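You operate a simulated robot arm through the tools that you are given. There is no shell and no other tool.

Carry out the task below with a simulated robot arm. There is one attempt and no reset: what you move stays moved.

## Task
Put things in order on the top of the grey bench. At the end: the green cell from the top of the grey bench stands where the grey medium cell stood; the grey holed box from the top of the grey bench is on the small brown carton; the grey medium cell from the top of the grey bench stands where the grey holed box stood; the orange lamp stands where the green cell stood; whatever was shut is shut again. Leave all else as you found it, and nothing knocked over.

It is judged by the outcome, as a careful person would: the job done as asked, and still so three seconds after it is handed in. It fails if anything else is knocked over, pushed out of place, dropped, spilled or broken.

## Robot
A 7-joint arm with a two-finger parallel gripper, fixed in place. Base frame: the origin is at the foot of the arm, x ahead of it, y to its left, z up; the work surface is at about z = 0. Units: mm, rad, N and s.
With the tool pointing down near the work surface it reaches from about 240 to 620 mm from the base axis. Its first joint turns from -1.152 to 1.152 rad. Payload 2.6 kg.
The tool frame sits at the grasp point between the pads (the TCP): z along the fingers, y along the line on which they close. The tips reach 30 mm beyond it. Largest opening 94 mm; finger width 28, thickness 10; the body of the gripper, 50 by 96 mm, starts 55 mm behind the TCP.
Orientation is that of the tool frame in the base frame, as a unit quaternion [w, x, y, z]. With the fingers straight down and closing along the base's y, the tool's x points along the base's -x, its y along +y and its z along -z.

## Interface
- The arm moves only by the tool apply_moves. Its argument "moves" is a list of rows, each an object of numbers (a shift or turn left out is 0, a gripper value left out holds the last): "hand": the finger opening in mm, from 0 to 94; "x", "y", "z": the shift along the tool's x, y, z in units of 150 mm (1.0 is 150 mm); "rx", "ry", "rz": the turn, a rotation vector about the tool's x, y, z in units of 60 degrees (1.0 is 60 degrees). In form: [{"hand": .., "x": .., "y": .., "z": .., "rx": .., "ry": .., "rz": ..}, ...]. A call has 1 to 20 rows; each row is the pose to reach, as a shift and turn from the pose commanded when the call began, along the tool's axes at that moment. A call with a number of a shift or a turn outside -1 to 1 is refused whole. Rows are played at 5 a second. More than 50 mm and 0.15 rad between two rows, or a gripper value outside its range, and nothing of the call is played. A pose out of reach is approached as far as the arm can. The call stops where the force on the tool passes 40 N (or 10 N more than at its start, if that is more) or the arm is blocked; 0.2 s more then pass. The fingers move at their own pace (about 72 mm/s each) and stop on an object; they squeeze with about 43 N. The grip force told is the motor's: it shows also when the fingers shut on nothing. Time passes only in rows, and 0.2 s behind the last, so rows that repeat a pose let the fingers close. It gives the time, the measured TCP pose, the force on the tool (base axes), the opening and the grip force at its end, in the units of the frame above (readings bear some noise), with the torque about the TCP (base axes, N m) and any sound that the robot's microphone picked up, and new pictures: "views" is both (left out), scene, wrist or none.
- Cameras (640 x 400 px; columns grow to the right, rows downward): "scene" is fixed at [50.7, 441.1, 560.6]; the picture's right is [-0.50, -0.86, 0.00], its down [-0.58, 0.34, -0.74] and it looks along [0.64, -0.38, -0.67] (base axes); focal length 281 px, centre (320, 200). "wrist" rides on the gripper at [76, 14, -102] in the tool frame; the picture's right is [-0.18, 0.98, 0.00], its down [-0.75, -0.14, -0.64] and it looks along [-0.63, -0.12, 0.77] (tool axes); focal length 243 px, centre (320, 200). There is no depth. A picture from a camera that has moved, and an enlarged one, comes with that camera's place and axes in the base frame and with its lens. The place of the scene camera against the robot may be out by one fixed shift of up to 25 mm in any direction.
- close_up(camera, box): a new picture of the part [left, top, right, bottom] of that camera's present view, enlarged. It takes no simulated time.
- job_done(): hands the job in; it is judged then, once.

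Nothing tells you positions but the pictures and the camera data. Unless the task says otherwise, let go and move clear before handing in.

The tools are called after ">>>" as name(argument=value, ...) on one line, values as JSON. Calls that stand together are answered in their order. apply_moves: Moves the arm, as the interface text tells. Its arguments: {"type":"object","properties":{"moves":{"type":"array","items":{"type":"object","properties":{"hand":{"type":"number"},"x":{"type":"number"},"y":{"type":"number"},"z":{"type":"number"},"rx":{"type":"number"},"ry":{"type":"number"},"rz":{"type":"number"}}}},"views":{"type":"string","enum":["both","scene","wrist","none"]}},"required":["moves"]} The other tools are called the same way: close_up (camera, box) takes an enlarged picture of a part of a camera's view; job_done () hands the job in.

At the start:

```text
time: 0.0
ee_pos: [360.8, 227.1, 327.9]
ee_rot: [0.0, 0.0, 1.0, 0.0]
ft_force: [-0.2, -0.7, -0.2]
ft_torque: [0.0, 0.01, -0.02]
gripper_width: 93.9
gripper_force: 0.0
```

scene: 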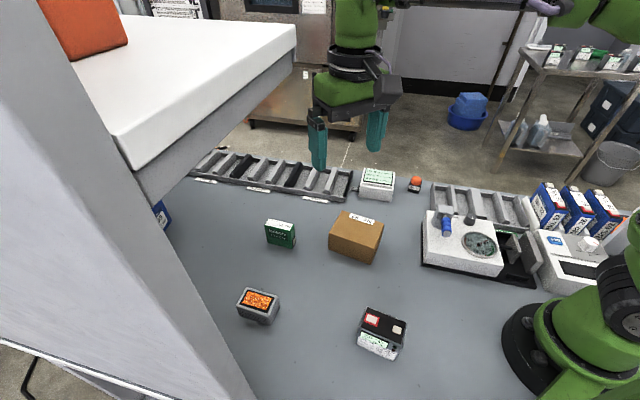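
wrist: 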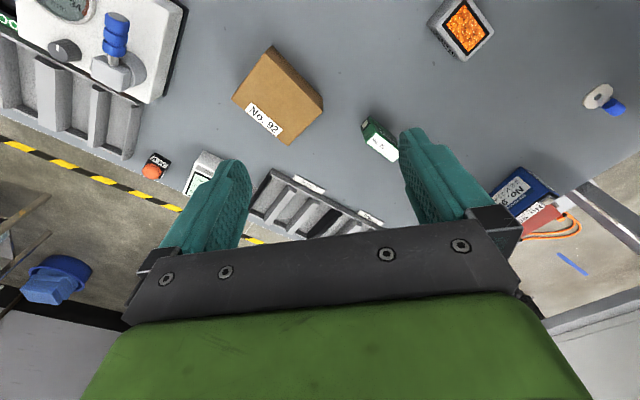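

I see a grey bench with a brown carton, a green cell, a box with orange contents or an orange screen, a grey/black box at the front, and some small items along the back rail. I'll look closer before moving anything.

>>> close_up(camera="scene", box=[220, 160, 440, 300])

>>> close_up(camera="scene", box=[220, 260, 440, 400])

>>> close_up(camera="scene", box=[400, 160, 640, 310])

>>> close_up(camera="wrist", box=[0, 0, 320, 200])

>>> close_up(camera="wrist", box=[320, 0, 640, 200])

```text
2.86 times, centred on (330, 230) of scene
camera zoom: at [50.7, 441.1, 560.6], right [-0.5, -0.86, 0.0], down [-0.58, 0.34, -0.74], along [0.64, -0.38, -0.67], focal length 802 px, centre (291, 114)
```

zoom: 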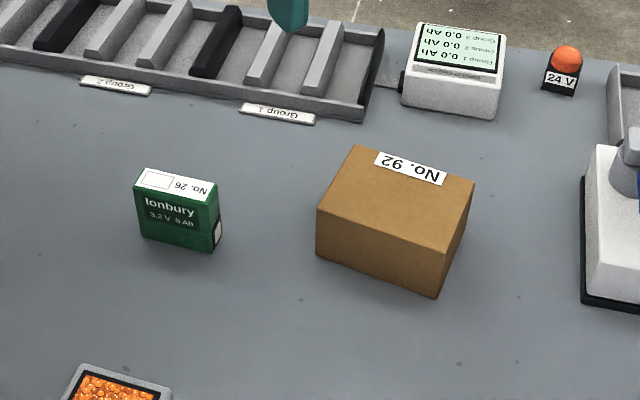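

```text
2.86 times, centred on (330, 330) of scene
camera zoom: at [50.7, 441.1, 560.6], right [-0.5, -0.86, 0.0], down [-0.58, 0.34, -0.74], along [0.64, -0.38, -0.67], focal length 802 px, centre (291, -171)
```

zoom: 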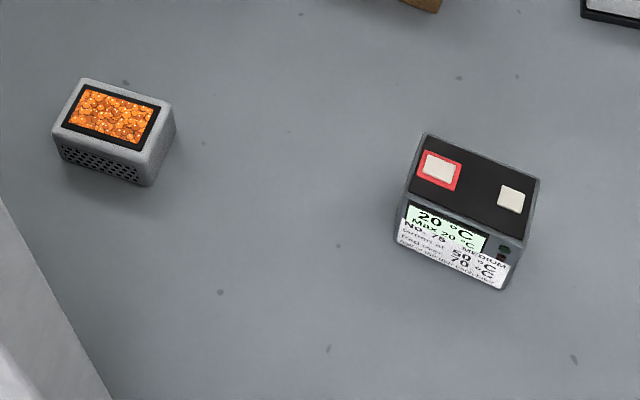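

```text
2.67 times, centred on (520, 235) of scene
camera zoom: at [50.7, 441.1, 560.6], right [-0.5, -0.86, 0.0], down [-0.58, 0.34, -0.74], along [0.64, -0.38, -0.67], focal length 749 px, centre (-213, 107)
```

zoom: 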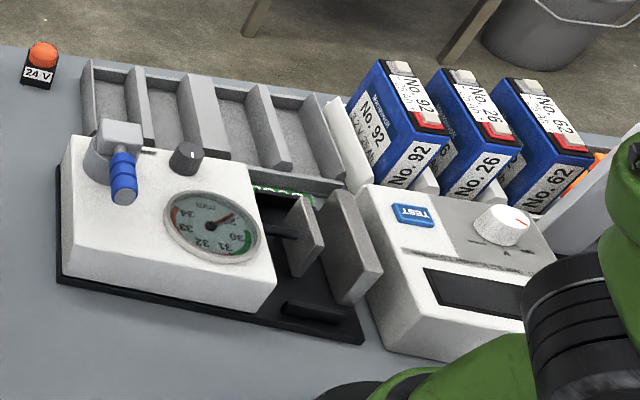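

```text
2.00 times, centred on (160, 100) of wrist
camera zoom: at [284.8, 241.7, 430.1], right [0.18, 0.98, 0.0], down [0.75, -0.14, 0.64], along [0.63, -0.12, -0.77], focal length 485 px, centre (640, 400)
```

zoom: 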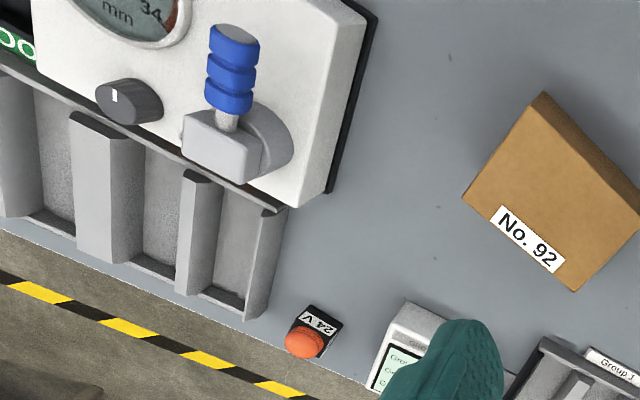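

```text
2.00 times, centred on (480, 100) of wrist
camera zoom: at [284.8, 241.7, 430.1], right [0.18, 0.98, 0.0], down [0.75, -0.14, 0.64], along [0.63, -0.12, -0.77], focal length 485 px, centre (0, 400)
```

zoom: 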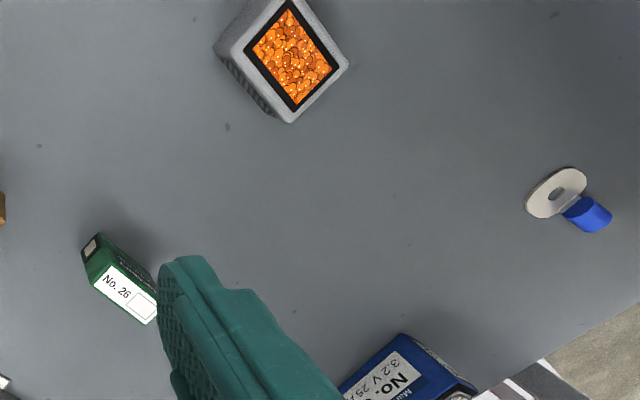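

The targets look like the green "No. 26" cell, the grey "MEDIUM" cell, the vented box with the orange window, the "No. 92" carton and the 24 V lamp. Next I'll check the structure on the left, since it could obstruct the arm.

>>> close_up(camera="wrist", box=[440, 130, 640, 280])

>>> close_up(camera="scene", box=[0, 0, 320, 220])

>>> apply_moves(moves=[{"y": -0.3, "z": 0.0}, {"y": -0.6}, {"y": -0.9}])

```text
2.67 times, centred on (540, 205) of wrist
camera zoom: at [284.8, 241.7, 430.1], right [0.18, 0.98, 0.0], down [0.75, -0.14, 0.64], along [0.63, -0.12, -0.77], focal length 647 px, centre (-267, 187)
```

zoom: 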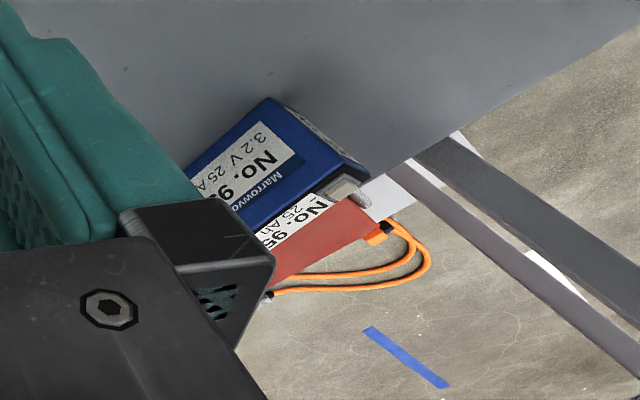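

```text
1.82 times, centred on (160, 110) of scene
camera zoom: at [50.7, 441.1, 560.6], right [-0.5, -0.86, 0.0], down [-0.58, 0.34, -0.74], along [0.64, -0.38, -0.67], focal length 510 px, centre (611, 364)
```

zoom: 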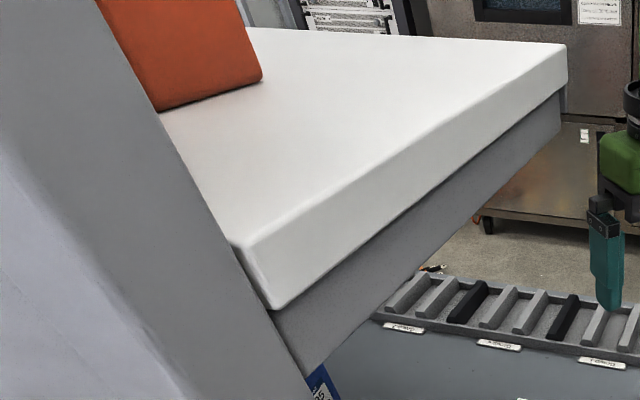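

```text
time: 0.8
ee_pos: [363.3, 92.4, 330.1]
ee_rot: [0.0, 0.0, 1.0, 0.0]
ft_force: [-0.1, 0.6, 0.5]
ft_torque: [-0.03, 0.01, 0.0]
gripper_width: 94.0
gripper_force: 0.0
camera wrist: at [285.9, 108.0, 432.8], right [0.18, 0.98, 0.0], down [0.75, -0.14, 0.64], along [0.63, -0.12, -0.77], focal length 243 px, centre (320, 200)
```

scene: 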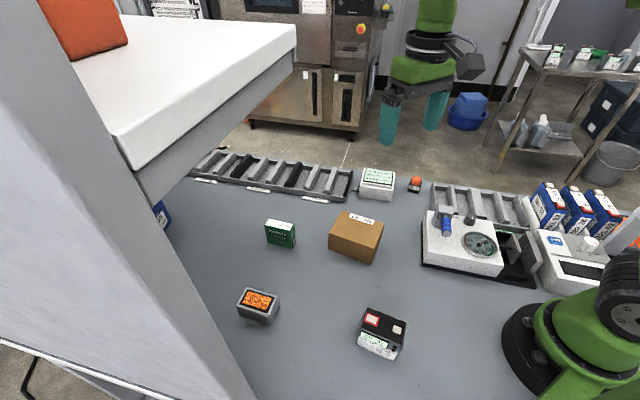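
wrist: 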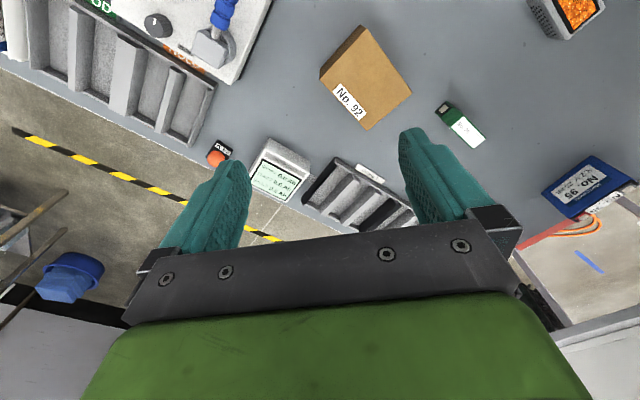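

The left panel has a vertical edge and seems to be a cabinet or stand close to the camera. I'll look at its lower part and get more wrist views.

>>> close_up(camera="scene", box=[0, 200, 320, 400])

>>> apply_moves(moves=[{"y": 0.3}, {"y": 0.6}, {"y": 0.9, "x": 0.2}, {"y": 0.9, "x": 0.5}, {"y": 0.9, "x": 0.6, "rz": 0.13}, {"y": 0.9, "x": 0.6, "rz": 0.26}, {"y": 0.9, "x": 0.6, "rz": 0.39}, {"y": 0.9, "x": 0.6, "rz": 0.52}])

```text
2.00 times, centred on (160, 300) of scene
camera zoom: at [50.6, 441.1, 560.6], right [-0.5, -0.86, 0.0], down [-0.58, 0.34, -0.74], along [0.64, -0.38, -0.67], focal length 562 px, centre (640, 0)
```

zoom: 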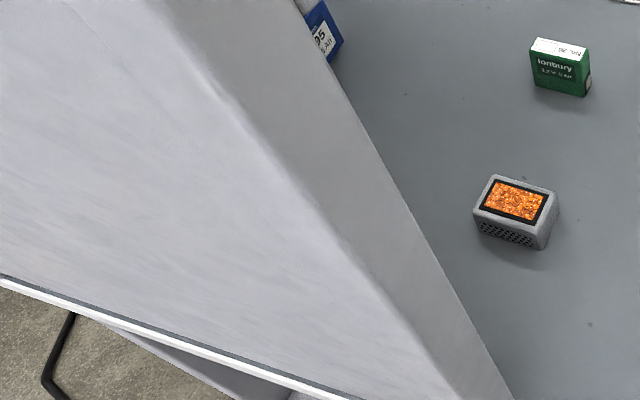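

```text
refused: row 3 steps farther than a row can; nothing moved
```

The bench is set at about 45° to the robot, and a shelf-like structure hangs at its left end. I'll yaw the wrist camera left from a safe height to find out how high it is and how far away.

>>> apply_moves(moves=[{"rz": -0.125}, {"rz": -0.25}, {"rz": -0.375}, {"rz": -0.5}, {"rz": -0.625}, {"rz": -0.75}, {"rz": -0.875}, {"rz": -1.0}])

```text
time: 2.6
ee_pos: [362.5, 91.9, 328.6]
ee_rot: [0.0, -0.501, 0.866, 0.0]
ft_force: [0.8, 0.5, 0.0]
ft_torque: [-0.03, -0.01, 0.05]
gripper_width: 94.0
gripper_force: 0.1
camera wrist: at [311.3, 33.4, 430.0], right [-0.76, 0.65, 0.0], down [0.5, 0.58, 0.64], along [0.42, 0.49, -0.77], focal length 243 px, centre (320, 200)
```

scene: 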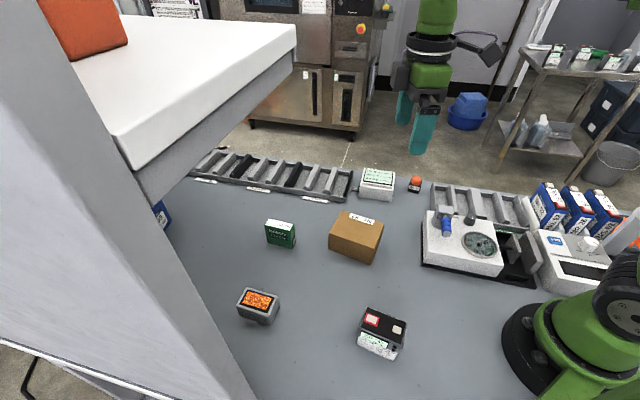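
wrist: 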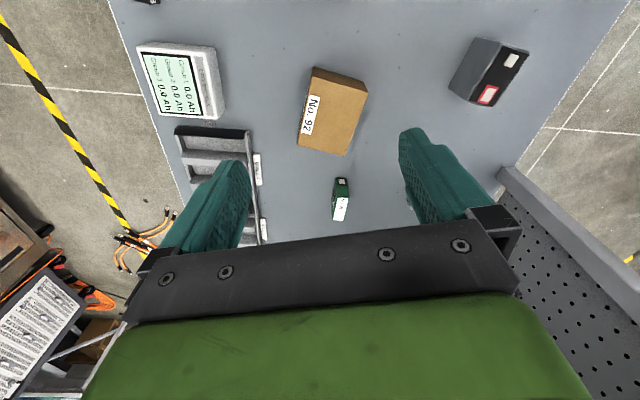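

The wrist image now shows a perforated grey panel on the near-left side. I'll tilt the camera up to look along the bench and find the shelf.

>>> apply_moves(moves=[{"ry": -0.13}, {"ry": -0.26}, {"ry": -0.39}, {"ry": -0.52}, {"ry": -0.65}, {"ry": -0.78}])

```text
time: 4.0
ee_pos: [363.6, 91.7, 326.8]
ee_rot: [0.345, -0.459, 0.795, 0.198]
ft_force: [0.8, -0.4, 1.2]
ft_torque: [0.02, -0.01, 0.01]
gripper_width: 93.8
gripper_force: 0.0
camera wrist: at [285.9, -10.2, 341.0], right [-0.79, 0.6, 0.13], down [0.14, -0.03, 0.99], along [0.6, 0.8, -0.06], focal length 243 px, centre (320, 200)
```

scene: 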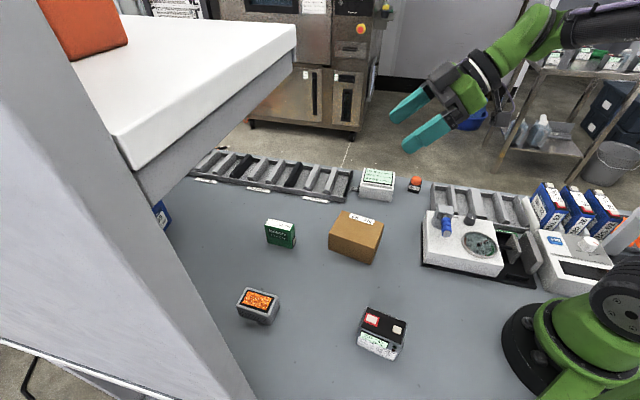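
wrist: 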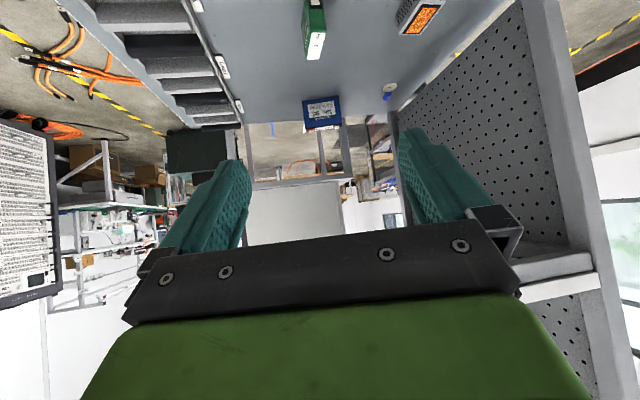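

I can now place the structure. A perforated panel runs along the near-left edge, and a shelf with its underside near z≈400 overhangs the holed box and the green cell. I'll level the tool again and move closer for accurate views of those two.

>>> apply_moves(moves=[{"ry": 0.13}, {"ry": 0.26}, {"ry": 0.39}, {"ry": 0.52}, {"ry": 0.65}, {"ry": 0.78}], views="none")

```text
time: 5.4
ee_pos: [361.5, 92.5, 328.5]
ee_rot: [-0.001, -0.5, 0.866, -0.001]
ft_force: [0.5, -0.1, -1.1]
ft_torque: [-0.02, -0.02, 0.01]
gripper_width: 94.1
gripper_force: 0.0
```

>>> apply_moves(moves=[{"x": -0.104, "y": 0.178, "z": 0.13}, {"x": -0.208, "y": 0.356, "z": 0.26}, {"x": -0.312, "y": 0.535, "z": 0.39}, {"x": -0.416, "y": 0.713, "z": 0.523}, {"x": -0.416, "y": 0.713, "z": 0.523}])

```text
time: 6.6
ee_pos: [299.0, 197.2, 247.8]
ee_rot: [0.0, -0.5, 0.866, 0.0]
ft_force: [0.0, 0.1, -0.1]
ft_torque: [0.02, -0.02, -0.02]
gripper_width: 94.0
gripper_force: 0.1
camera wrist: at [248.5, 139.3, 349.9], right [-0.76, 0.65, 0.0], down [0.5, 0.58, 0.64], along [0.42, 0.49, -0.77], focal length 243 px, centre (320, 200)
```

scene: 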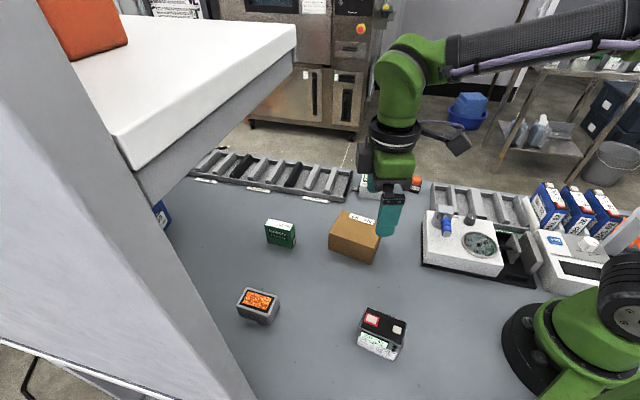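
wrist: 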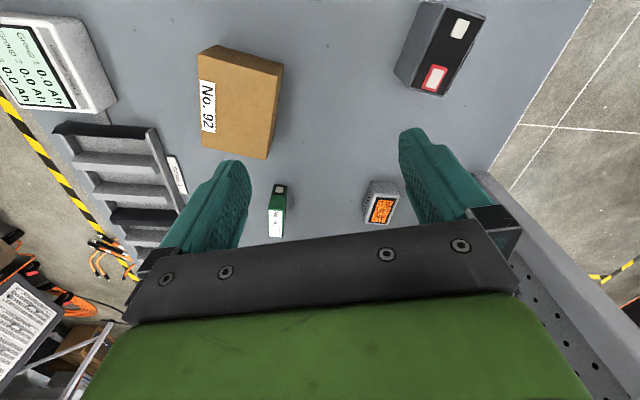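

>>> close_up(camera="wrist", box=[240, 150, 420, 250])

>>> close_up(camera="wrist", box=[370, 0, 530, 100])

>>> close_up(camera="scene", box=[340, 60, 440, 250])

```text
3.56 times, centred on (330, 200) of wrist
camera zoom: at [248.5, 139.3, 349.9], right [-0.76, 0.65, 0.0], down [0.5, 0.58, 0.64], along [0.42, 0.49, -0.77], focal length 863 px, centre (284, 200)
```

zoom: 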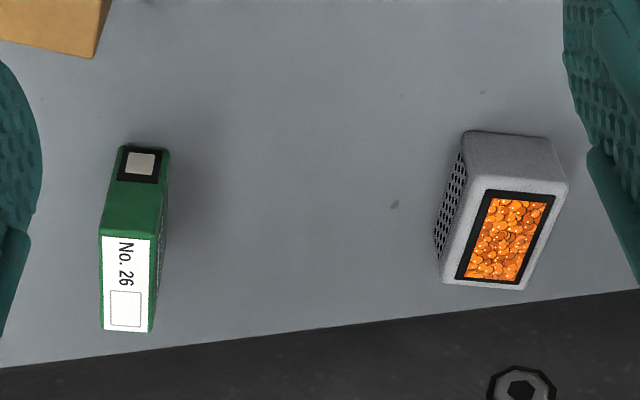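

```text
4.00 times, centred on (450, 50) of wrist
camera zoom: at [248.5, 139.3, 349.9], right [-0.76, 0.65, 0.0], down [0.5, 0.58, 0.64], along [0.42, 0.49, -0.77], focal length 970 px, centre (-200, 800)
```

zoom: 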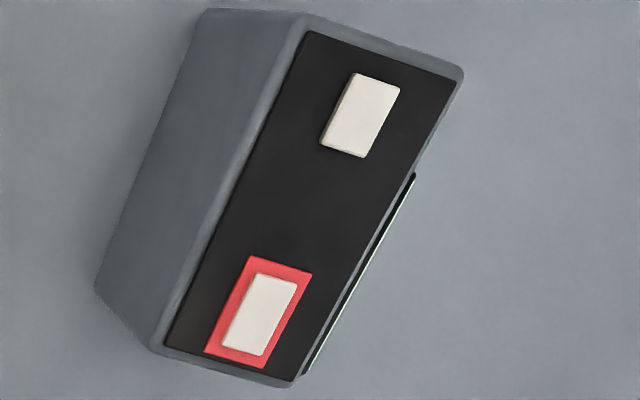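

```text
2.11 times, centred on (390, 155) of scene
camera zoom: at [50.6, 441.1, 560.6], right [-0.5, -0.86, 0.0], down [-0.58, 0.34, -0.74], along [0.64, -0.38, -0.67], focal length 591 px, centre (173, 295)
```

zoom: 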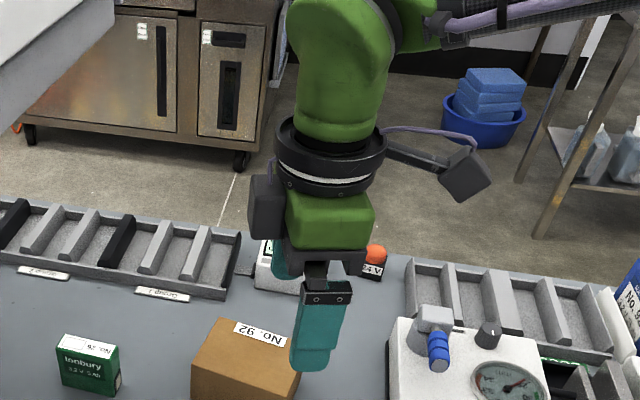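

>>> close_up(camera="wrist", box=[355, 175, 405, 235])

>>> close_up(camera="wrist", box=[260, 180, 300, 240])

>>> close_up(camera="wrist", box=[185, 35, 295, 165])

```text
6.67 times, centred on (380, 205) of wrist
camera zoom: at [248.5, 139.3, 349.9], right [-0.76, 0.65, 0.0], down [0.5, 0.58, 0.64], along [0.42, 0.49, -0.77], focal length 1618 px, centre (-80, 167)
```

zoom: 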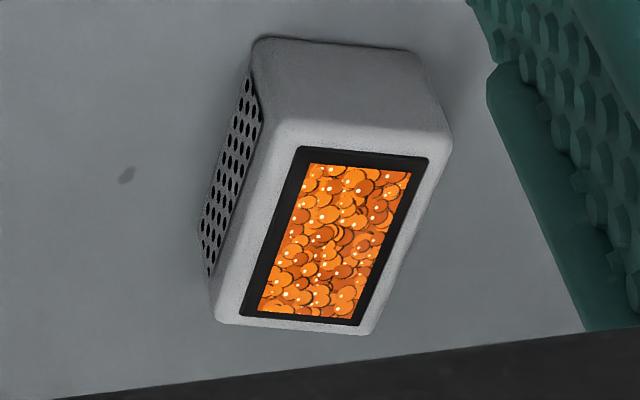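

```text
6.67 times, centred on (280, 210) of wrist
camera zoom: at [248.5, 139.3, 349.9], right [-0.76, 0.65, 0.0], down [0.5, 0.58, 0.64], along [0.42, 0.49, -0.77], focal length 1618 px, centre (587, 133)
```

zoom: 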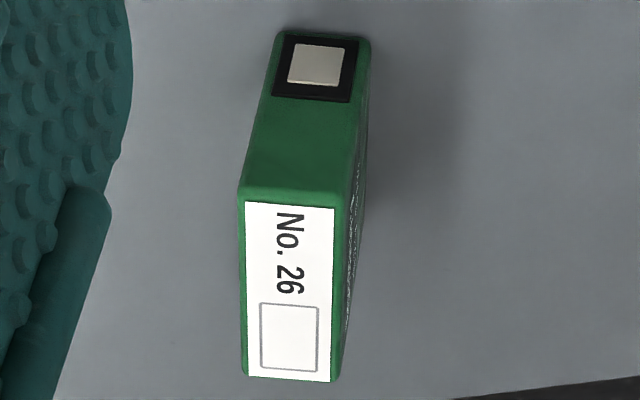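

```text
3.08 times, centred on (240, 100) of wrist
camera zoom: at [248.5, 139.3, 349.9], right [-0.76, 0.65, 0.0], down [0.5, 0.58, 0.64], along [0.42, 0.49, -0.77], focal length 746 px, centre (566, 508)
```

zoom: 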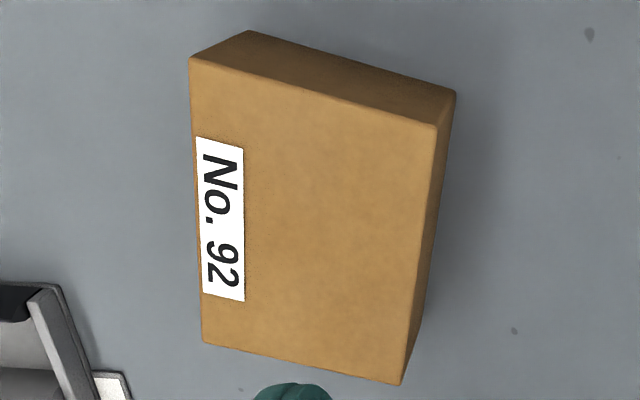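

I've measured the objects from this view (x, y in mm):

| Object | Centre | Footprint | Height |
|---|---|---|---|
| Holed box | (354, 427) | 44×70 | 37 |
| Green cell | (496, 313) | 24×67 | 63 |
| Carton | (397, 157) | 84×111 | 57 |
| Medium cell | (183, 255) | 42×72 | 70 |

Next I'll look at the lamp up close.

>>> apply_moves(moves=[{"x": 0.152, "y": -0.164, "rz": 0.125}, {"x": 0.303, "y": -0.328, "rz": 0.25}, {"x": 0.455, "y": -0.493, "rz": 0.375}, {"x": 0.606, "y": -0.657, "rz": 0.5}], views="none")

```text
time: 7.6
ee_pos: [342.2, 69.2, 250.8]
ee_rot: [0.0, -0.258, 0.966, 0.0]
ft_force: [0.0, 0.2, 0.3]
ft_torque: [0.02, 0.0, 0.02]
gripper_width: 94.1
gripper_force: 0.1
```

>>> apply_moves(moves=[{"x": 0.045, "y": -0.222, "z": 0.05, "rz": 0.125}, {"x": 0.09, "y": -0.444, "z": 0.1, "rz": 0.25}, {"x": 0.136, "y": -0.666, "z": 0.15, "rz": 0.375}, {"x": 0.182, "y": -0.888, "z": 0.2, "rz": 0.5}, {"x": 0.182, "y": -0.888, "z": 0.2, "rz": 0.5}])

```text
time: 8.8
ee_pos: [382.7, -58.1, 219.9]
ee_rot: [0.0, 0.001, 1.0, 0.0]
ft_force: [-1.0, 0.5, 0.3]
ft_torque: [-0.03, -0.01, -0.03]
gripper_width: 94.1
gripper_force: 0.0
camera wrist: at [306.6, -43.2, 321.9], right [0.19, 0.98, 0.0], down [0.75, -0.14, 0.64], along [0.63, -0.12, -0.77], focal length 243 px, centre (320, 200)
```

scene: 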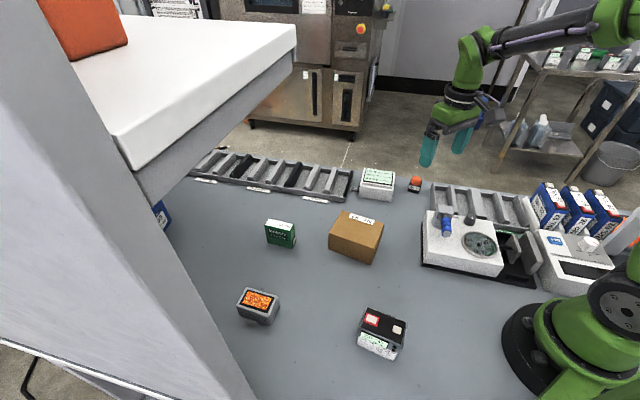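
wrist: 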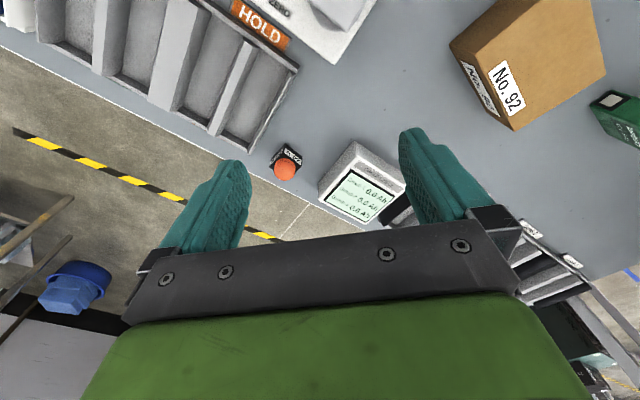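

>>> close_up(camera="wrist", box=[250, 130, 410, 230])

>>> close_up(camera="wrist", box=[265, 135, 310, 190])

>>> close_up(camera="scene", box=[350, 160, 450, 220])

```text
4.00 times, centred on (330, 180) of wrist
camera zoom: at [306.6, -43.2, 321.9], right [0.19, 0.98, 0.0], down [0.75, -0.14, 0.64], along [0.63, -0.12, -0.77], focal length 970 px, centre (280, 280)
```

zoom: 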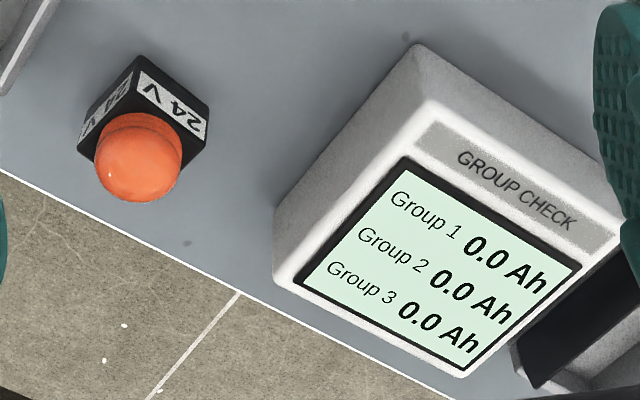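

```text
7.27 times, centred on (288, 162) of wrist
camera zoom: at [306.6, -43.2, 321.9], right [0.19, 0.98, 0.0], down [0.75, -0.14, 0.64], along [0.63, -0.12, -0.77], focal length 1764 px, centre (556, 473)
```

zoom: 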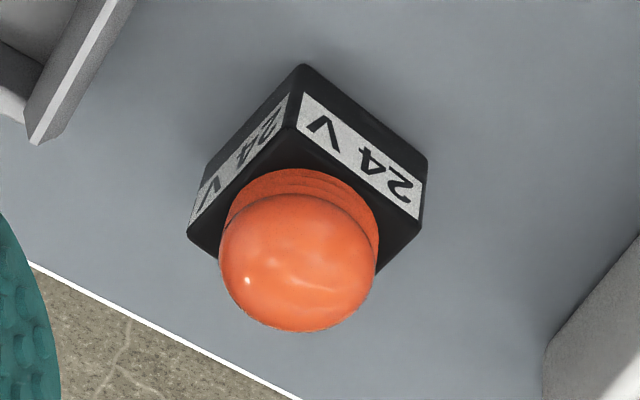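

```text
6.40 times, centred on (400, 190) of scene
camera zoom: at [50.7, 441.0, 560.6], right [-0.5, -0.86, 0.0], down [-0.58, 0.34, -0.74], along [0.64, -0.38, -0.67], focal length 1797 px, centre (-192, 264)
```

zoom: 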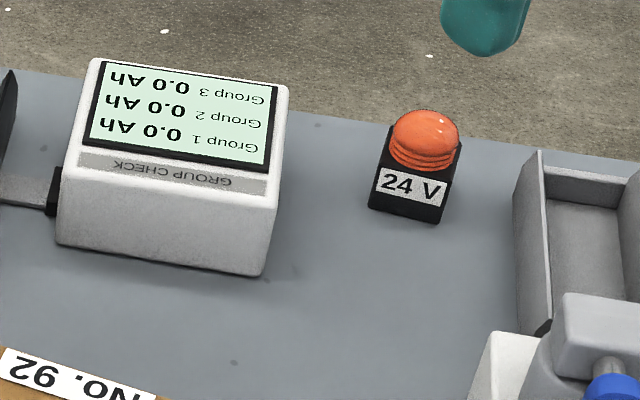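

The lamp has a base about 32 mm square, centred near (482, -127), with the dome on top. I'll start with the holed box, coming in low so the arm stays well under the shelf.

>>> apply_moves(moves=[{"x": 0.071, "y": 0.247, "z": 0.083, "rz": -0.125}, {"x": 0.142, "y": 0.494, "z": 0.166, "rz": -0.25}, {"x": 0.214, "y": 0.74, "z": 0.25, "rz": -0.375}, {"x": 0.285, "y": 0.987, "z": 0.333, "rz": -0.5}], views="none")

>>> apply_moves(moves=[{"x": -0.05, "y": 0.221, "z": 0.033, "rz": -0.058}, {"x": -0.1, "y": 0.442, "z": 0.066, "rz": -0.117}, {"x": -0.15, "y": 0.663, "z": 0.1, "rz": -0.175}, {"x": -0.202, "y": 0.884, "z": 0.133, "rz": -0.2333}, {"x": -0.202, "y": 0.884, "z": 0.133, "rz": -0.2333}])

```text
time: 9.8
ee_pos: [340.4, 88.6, 166.8]
ee_rot: [0.0, -0.26, 0.966, 0.0]
ft_force: [-0.4, 0.3, 0.2]
ft_torque: [0.02, 0.02, -0.01]
gripper_width: 94.0
gripper_force: 0.1
```

```text
time: 11.0
ee_pos: [300.8, 222.0, 149.1]
ee_rot: [0.0, -0.374, 0.927, 0.0]
ft_force: [0.3, -0.3, 0.3]
ft_torque: [0.0, -0.01, 0.0]
gripper_width: 93.8
gripper_force: 0.0
camera wrist: at [234.7, 179.3, 251.0], right [-0.55, 0.83, 0.0], down [0.64, 0.42, 0.64], along [0.54, 0.35, -0.77], focal length 243 px, centre (320, 200)
```

scene: 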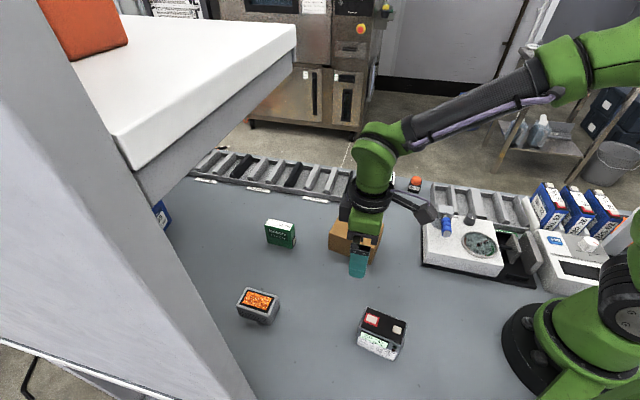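
wrist: 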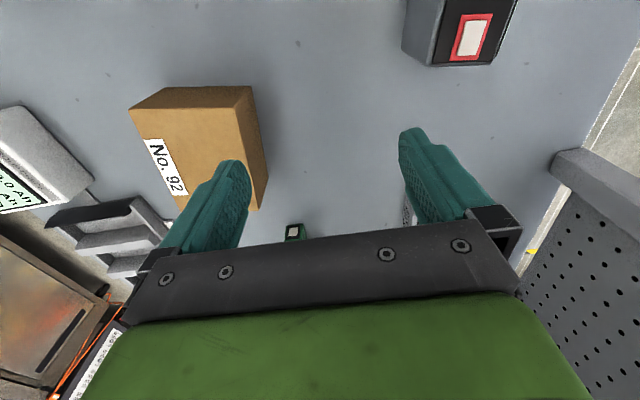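

>>> apply_moves(moves=[{"x": -0.135, "y": 0.185, "z": 0.065}, {"x": -0.27, "y": 0.37, "z": 0.13}, {"x": -0.404, "y": 0.555, "z": 0.195}, {"x": -0.539, "y": 0.74, "z": 0.26}, {"x": -0.539, "y": 0.74, "z": 0.26}])

```text
time: 12.2
ee_pos: [281.5, 357.2, 109.9]
ee_rot: [0.0, -0.374, 0.927, -0.001]
ft_force: [-0.2, -0.2, -0.7]
ft_torque: [-0.03, -0.01, 0.01]
gripper_width: 94.2
gripper_force: 0.0
camera wrist: at [216.2, 314.8, 212.4], right [-0.55, 0.84, 0.0], down [0.64, 0.42, 0.64], along [0.54, 0.35, -0.77], focal length 243 px, centre (320, 200)
```

scene: 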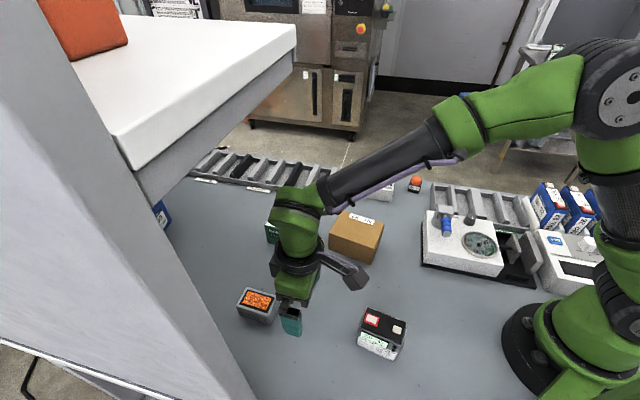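
wrist: 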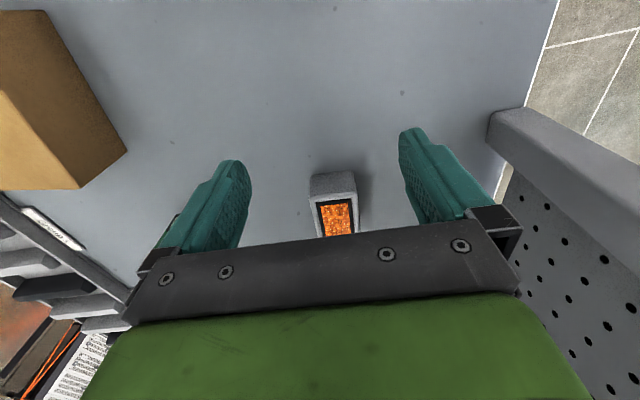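

>>> close_up(camera="wrist", box=[290, 155, 380, 245])

```text
4.44 times, centred on (335, 200) of wrist
camera zoom: at [216.2, 314.8, 212.4], right [-0.55, 0.84, 0.0], down [0.64, 0.42, 0.64], along [0.54, 0.35, -0.77], focal length 1078 px, centre (253, 200)
```

zoom: 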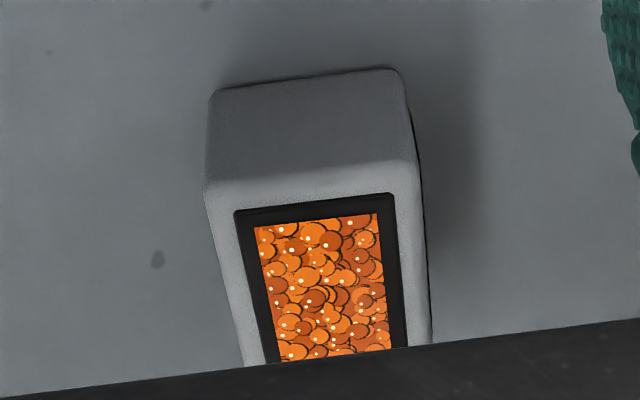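

>>> apply_moves(moves=[{"x": -0.224, "z": 0.08}, {"x": -0.448, "z": 0.15, "rz": 0.01}, {"x": -0.671, "z": 0.2, "rz": 0.017}, {"x": -0.671, "z": 0.2, "rz": 0.017}])

```text
time: 13.2
ee_pos: [354.5, 426.0, 79.0]
ee_rot: [0.0, -0.367, 0.93, 0.0]
ft_force: [-0.5, 0.0, 0.6]
ft_torque: [0.03, 0.01, 0.0]
gripper_width: 94.1
gripper_force: 0.1
camera wrist: at [288.5, 385.7, 181.1], right [-0.54, 0.84, 0.0], down [0.65, 0.41, 0.64], along [0.54, 0.34, -0.77], focal length 243 px, centre (320, 200)
```

scene: 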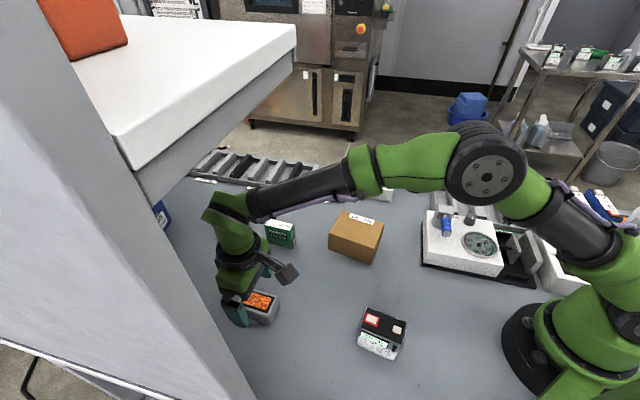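
wrist: 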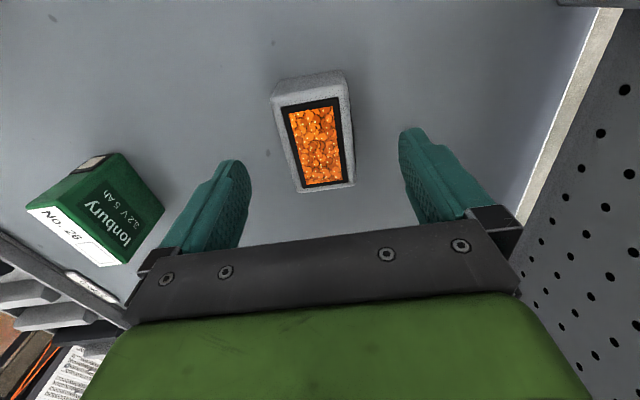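

>>> apply_moves(moves=[{"z": 0.15}, {"z": 0.29}, {"z": 0.29}, {"z": 0.29, "hand": 25}, {"z": 0.29, "hand": 25}, {"z": 0.29, "hand": 25}])

```text
time: 14.6
ee_pos: [352.8, 426.5, 38.0]
ee_rot: [0.0, -0.367, 0.93, 0.001]
ft_force: [-0.1, 0.4, 0.0]
ft_torque: [-0.01, 0.0, 0.01]
gripper_width: 49.2
gripper_force: 43.0
camera wrist: at [287.6, 385.2, 140.6], right [-0.54, 0.84, 0.0], down [0.65, 0.41, 0.64], along [0.54, 0.34, -0.77], focal length 243 px, centre (320, 200)
```

scene: 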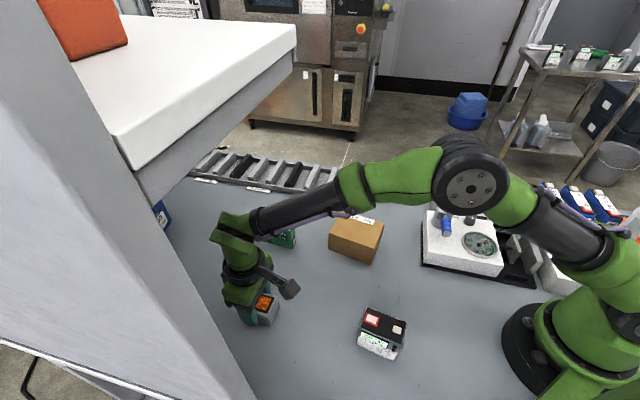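
wrist: 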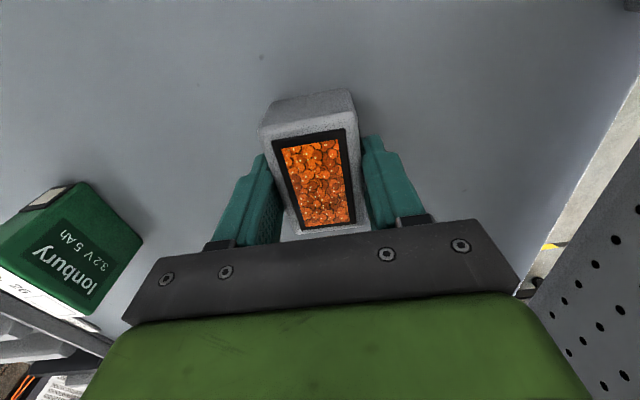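

The holed box is gripped. I'll lift it a little, pull it straight back out from under the shelf, then raise it.

>>> apply_moves(moves=[{"z": -0.1}, {"z": -0.2}, {"x": 0.25, "z": -0.25}, {"x": 0.5, "z": -0.35}, {"x": 0.75, "z": -0.5}, {"x": 0.8, "z": -0.75}, {"x": 0.8, "z": -0.75}])

```text
time: 16.2
ee_pos: [267.0, 343.7, 152.1]
ee_rot: [0.001, -0.366, 0.931, 0.0]
ft_force: [0.6, 1.1, -1.7]
ft_torque: [0.01, 0.03, 0.03]
gripper_width: 49.6
gripper_force: 43.1
camera wrist: at [202.3, 302.2, 253.6], right [-0.54, 0.84, 0.0], down [0.65, 0.41, 0.64], along [0.54, 0.34, -0.77], focal length 243 px, centre (320, 200)
```

scene: 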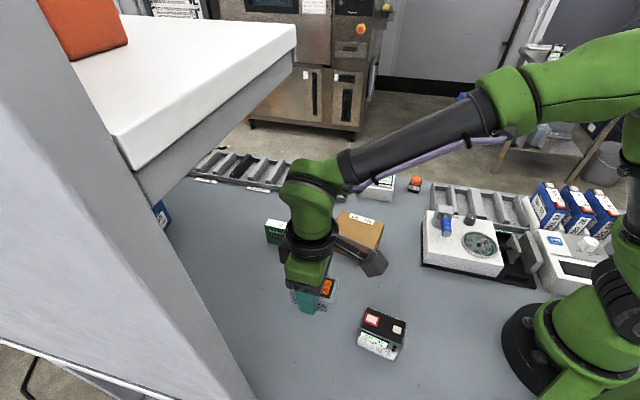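
wrist: 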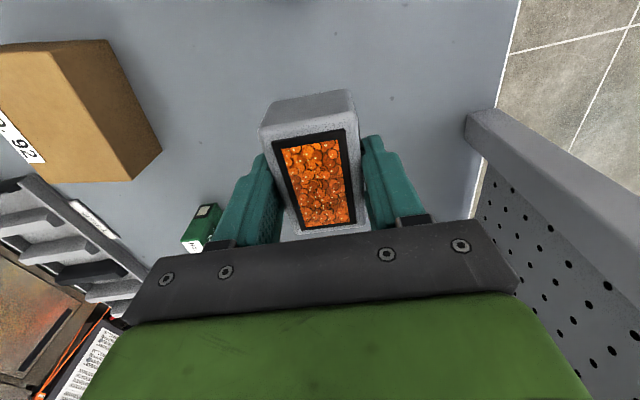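

>>> apply_moves(moves=[{"x": 0.035, "y": -0.25}, {"x": 0.07, "y": -0.5}, {"x": 0.106, "y": -0.75}], views="none")

>>> apply_moves(moves=[{"x": 0.035, "y": -0.25, "rz": 0.05}, {"x": 0.07, "y": -0.5, "rz": 0.1}, {"x": 0.106, "y": -0.752, "rz": 0.15}, {"x": 0.106, "y": -0.752, "rz": 0.15}])

```text
time: 17.0
ee_pos: [333.5, 250.9, 149.6]
ee_rot: [0.0, -0.367, 0.93, 0.0]
ft_force: [0.6, -1.0, -1.0]
ft_torque: [0.01, 0.0, -0.01]
gripper_width: 49.7
gripper_force: 42.7
```

```text
time: 18.0
ee_pos: [396.4, 157.2, 149.5]
ee_rot: [0.0, -0.292, 0.957, 0.0]
ft_force: [0.7, 0.0, 0.3]
ft_torque: [0.04, -0.01, -0.01]
gripper_width: 49.5
gripper_force: 42.5
camera wrist: at [325.6, 127.8, 251.7], right [-0.4, 0.92, 0.0], down [0.7, 0.3, 0.64], along [0.59, 0.25, -0.77], focal length 243 px, centre (320, 200)
```

scene: 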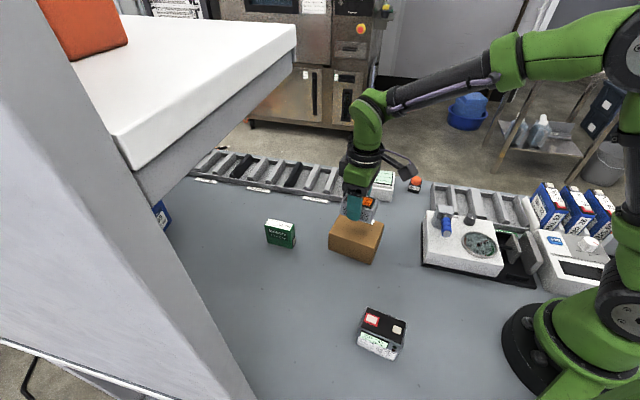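
wrist: 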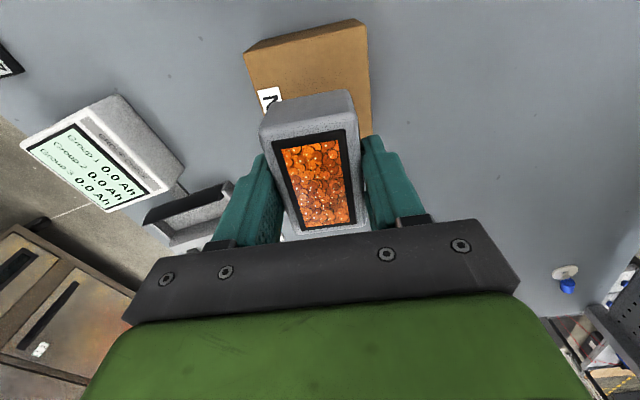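

>>> close_up(camera="wrist", box=[220, 0, 400, 130])

>>> close_up(camera="scene", box=[300, 160, 420, 280])

```text
3.08 times, centred on (310, 65) of wrist
camera zoom: at [325.6, 127.8, 251.7], right [-0.4, 0.92, 0.0], down [0.7, 0.3, 0.64], along [0.59, 0.25, -0.77], focal length 746 px, centre (351, 615)
```

zoom: 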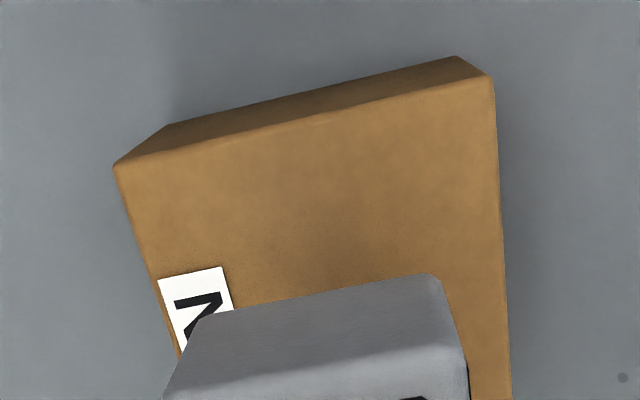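

```text
3.33 times, centred on (360, 220) of scene
camera zoom: at [50.7, 441.0, 560.6], right [-0.5, -0.86, 0.0], down [-0.58, 0.34, -0.74], along [0.64, -0.38, -0.67], focal length 936 px, centre (187, 133)
```

zoom: 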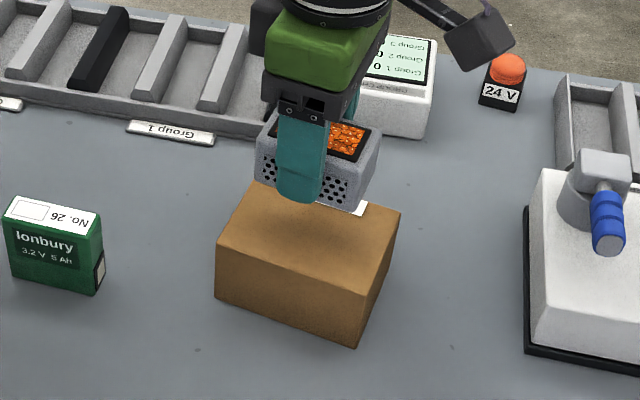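

>>> apply_moves(moves=[{"z": 0.12}, {"z": 0.24}, {"z": 0.3}, {"z": 0.32}, {"z": 0.32}], views="scene")

```text
time: 19.2
ee_pos: [395.2, 158.4, 102.4]
ee_rot: [0.001, -0.292, 0.956, 0.0]
ft_force: [0.1, -1.0, -0.7]
ft_torque: [-0.01, 0.0, -0.04]
gripper_width: 49.6
gripper_force: 42.5
```

scene: 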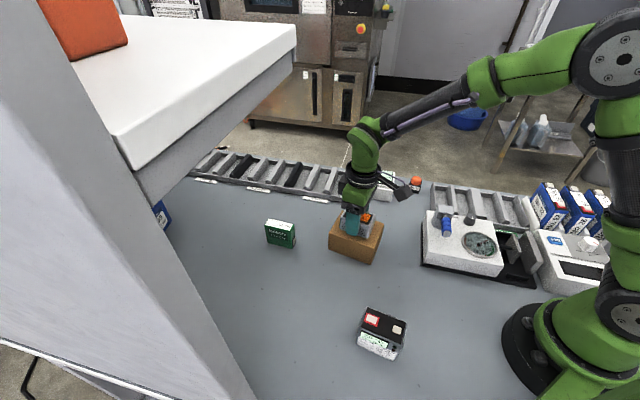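

>>> close_up(camera="scene", box=[320, 190, 400, 270])

>>> apply_moves(moves=[{"z": 0.013}, {"z": 0.013}], views="none")

>>> apply_moves(moves=[{"z": 0.013}, {"z": 0.013}], views="none")

```text
5.00 times, centred on (360, 230) of scene
camera zoom: at [50.7, 441.1, 560.6], right [-0.5, -0.86, 0.0], down [-0.58, 0.34, -0.74], along [0.64, -0.38, -0.67], focal length 1404 px, centre (120, 50)
```

zoom: 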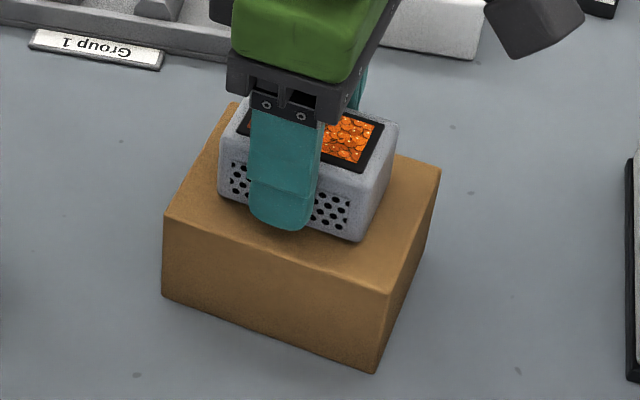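

```text
time: 19.8
ee_pos: [396.8, 156.5, 100.1]
ee_rot: [-0.001, -0.292, 0.956, 0.0]
ft_force: [-0.9, 0.0, 2.4]
ft_torque: [-0.04, -0.02, -0.01]
gripper_width: 49.8
gripper_force: 42.8
```

```text
time: 20.4
ee_pos: [396.3, 157.4, 99.1]
ee_rot: [0.001, -0.291, 0.957, 0.001]
ft_force: [-9.0, -2.7, 30.9]
ft_torque: [-0.18, 0.29, -0.06]
gripper_width: 49.7
gripper_force: 43.1
```

The box touched the carton top at about z = 99. I'll ease off slightly, open the fingers just enough to release, and move up.

>>> apply_moves(moves=[{"z": -0.009}, {"z": -0.009}, {"z": -0.009, "hand": 70}, {"z": -0.009, "hand": 70}, {"z": -0.009, "hand": 70}], views="none")

>>> apply_moves(moves=[{"z": -0.15}, {"z": -0.4}, {"z": -0.65}, {"z": -0.9}, {"z": -0.9}])

```text
time: 21.6
ee_pos: [396.7, 156.8, 100.0]
ee_rot: [0.0, -0.293, 0.956, 0.0]
ft_force: [0.6, -0.8, -1.1]
ft_torque: [0.02, -0.01, 0.01]
gripper_width: 69.8
gripper_force: 0.1
```

```text
time: 22.8
ee_pos: [395.9, 157.7, 232.9]
ee_rot: [0.0, -0.292, 0.956, 0.0]
ft_force: [-0.4, 0.0, 0.1]
ft_torque: [0.02, 0.0, -0.01]
gripper_width: 69.8
gripper_force: 0.0
camera wrist: at [324.1, 127.8, 335.8], right [-0.4, 0.92, 0.0], down [0.7, 0.3, 0.64], along [0.59, 0.26, -0.77], focal length 243 px, centre (320, 200)
```

scene: 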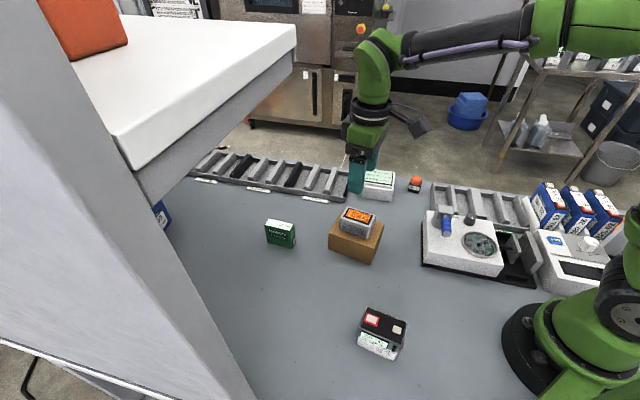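
wrist: 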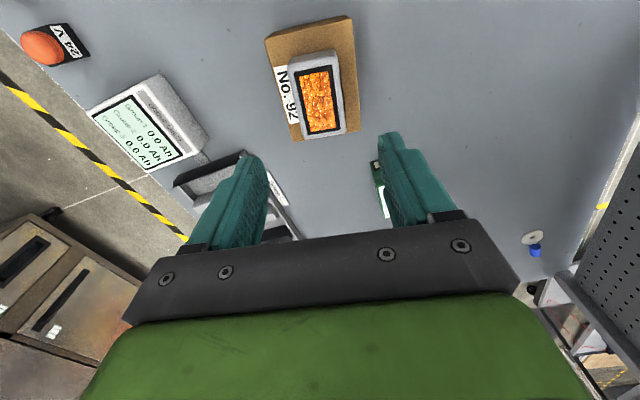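

The holed box is seated on the carton. Next is the grey medium cell near (183, 255), so I'll move above it and check.

>>> apply_moves(moves=[{"x": 0.135, "y": 0.222, "z": 0.0}, {"x": 0.27, "y": 0.444, "z": 0.05}, {"x": 0.406, "y": 0.667, "z": 0.1, "hand": 94}], views="none")

>>> apply_moves(moves=[{"x": 0.1, "y": 0.167, "z": 0.1, "rz": -0.01}, {"x": 0.2, "y": 0.334, "z": 0.2, "rz": -0.02}, {"x": 0.3, "y": 0.5, "z": 0.3, "rz": -0.03}, {"x": 0.406, "y": 0.668, "z": 0.387, "rz": -0.043}, {"x": 0.406, "y": 0.668, "z": 0.387, "rz": -0.043}])

```text
time: 23.6
ee_pos: [287.9, 205.2, 220.7]
ee_rot: [0.0, -0.292, 0.957, 0.0]
ft_force: [0.7, -1.0, 1.2]
ft_torque: [-0.05, 0.01, 0.01]
gripper_width: 93.9
gripper_force: 0.0
```

```text
time: 24.8
ee_pos: [185.2, 256.9, 162.6]
ee_rot: [0.0, -0.314, 0.949, 0.0]
ft_force: [-0.2, -0.5, -0.5]
ft_torque: [0.04, 0.03, 0.02]
gripper_width: 93.9
gripper_force: 0.1
camera wrist: at [114.4, 223.7, 263.7], right [-0.44, 0.9, 0.0], down [0.69, 0.34, 0.64], along [0.58, 0.28, -0.77], focal length 243 px, centre (320, 200)
```

scene: 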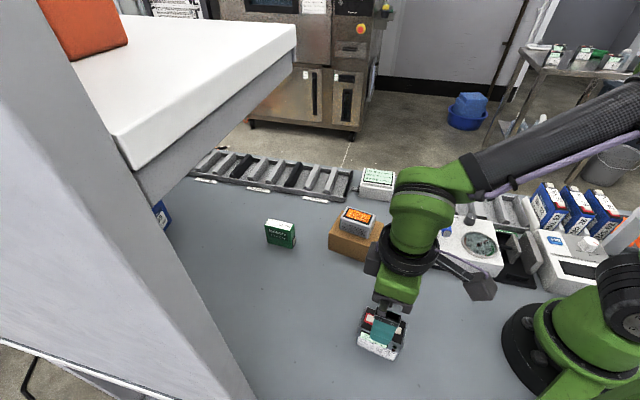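
wrist: 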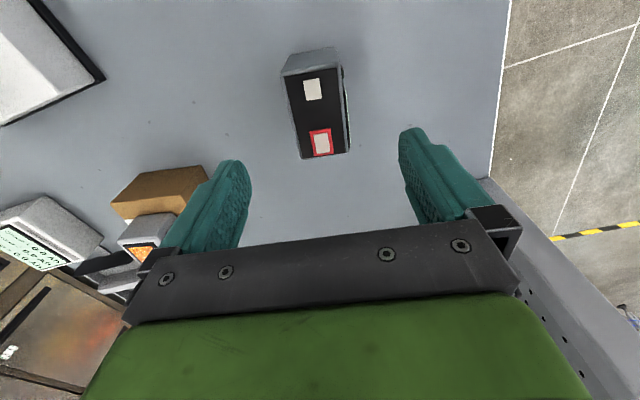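

>>> close_up(camera="wrist", box=[260, 30, 380, 170])

```text
2.86 times, centred on (320, 100) of wrist
camera zoom: at [114.4, 223.7, 263.7], right [-0.44, 0.9, 0.0], down [0.69, 0.34, 0.64], along [0.58, 0.28, -0.77], focal length 693 px, centre (320, 486)
```

zoom: 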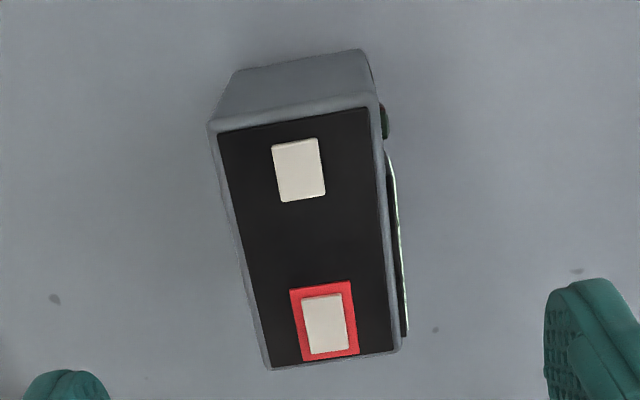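

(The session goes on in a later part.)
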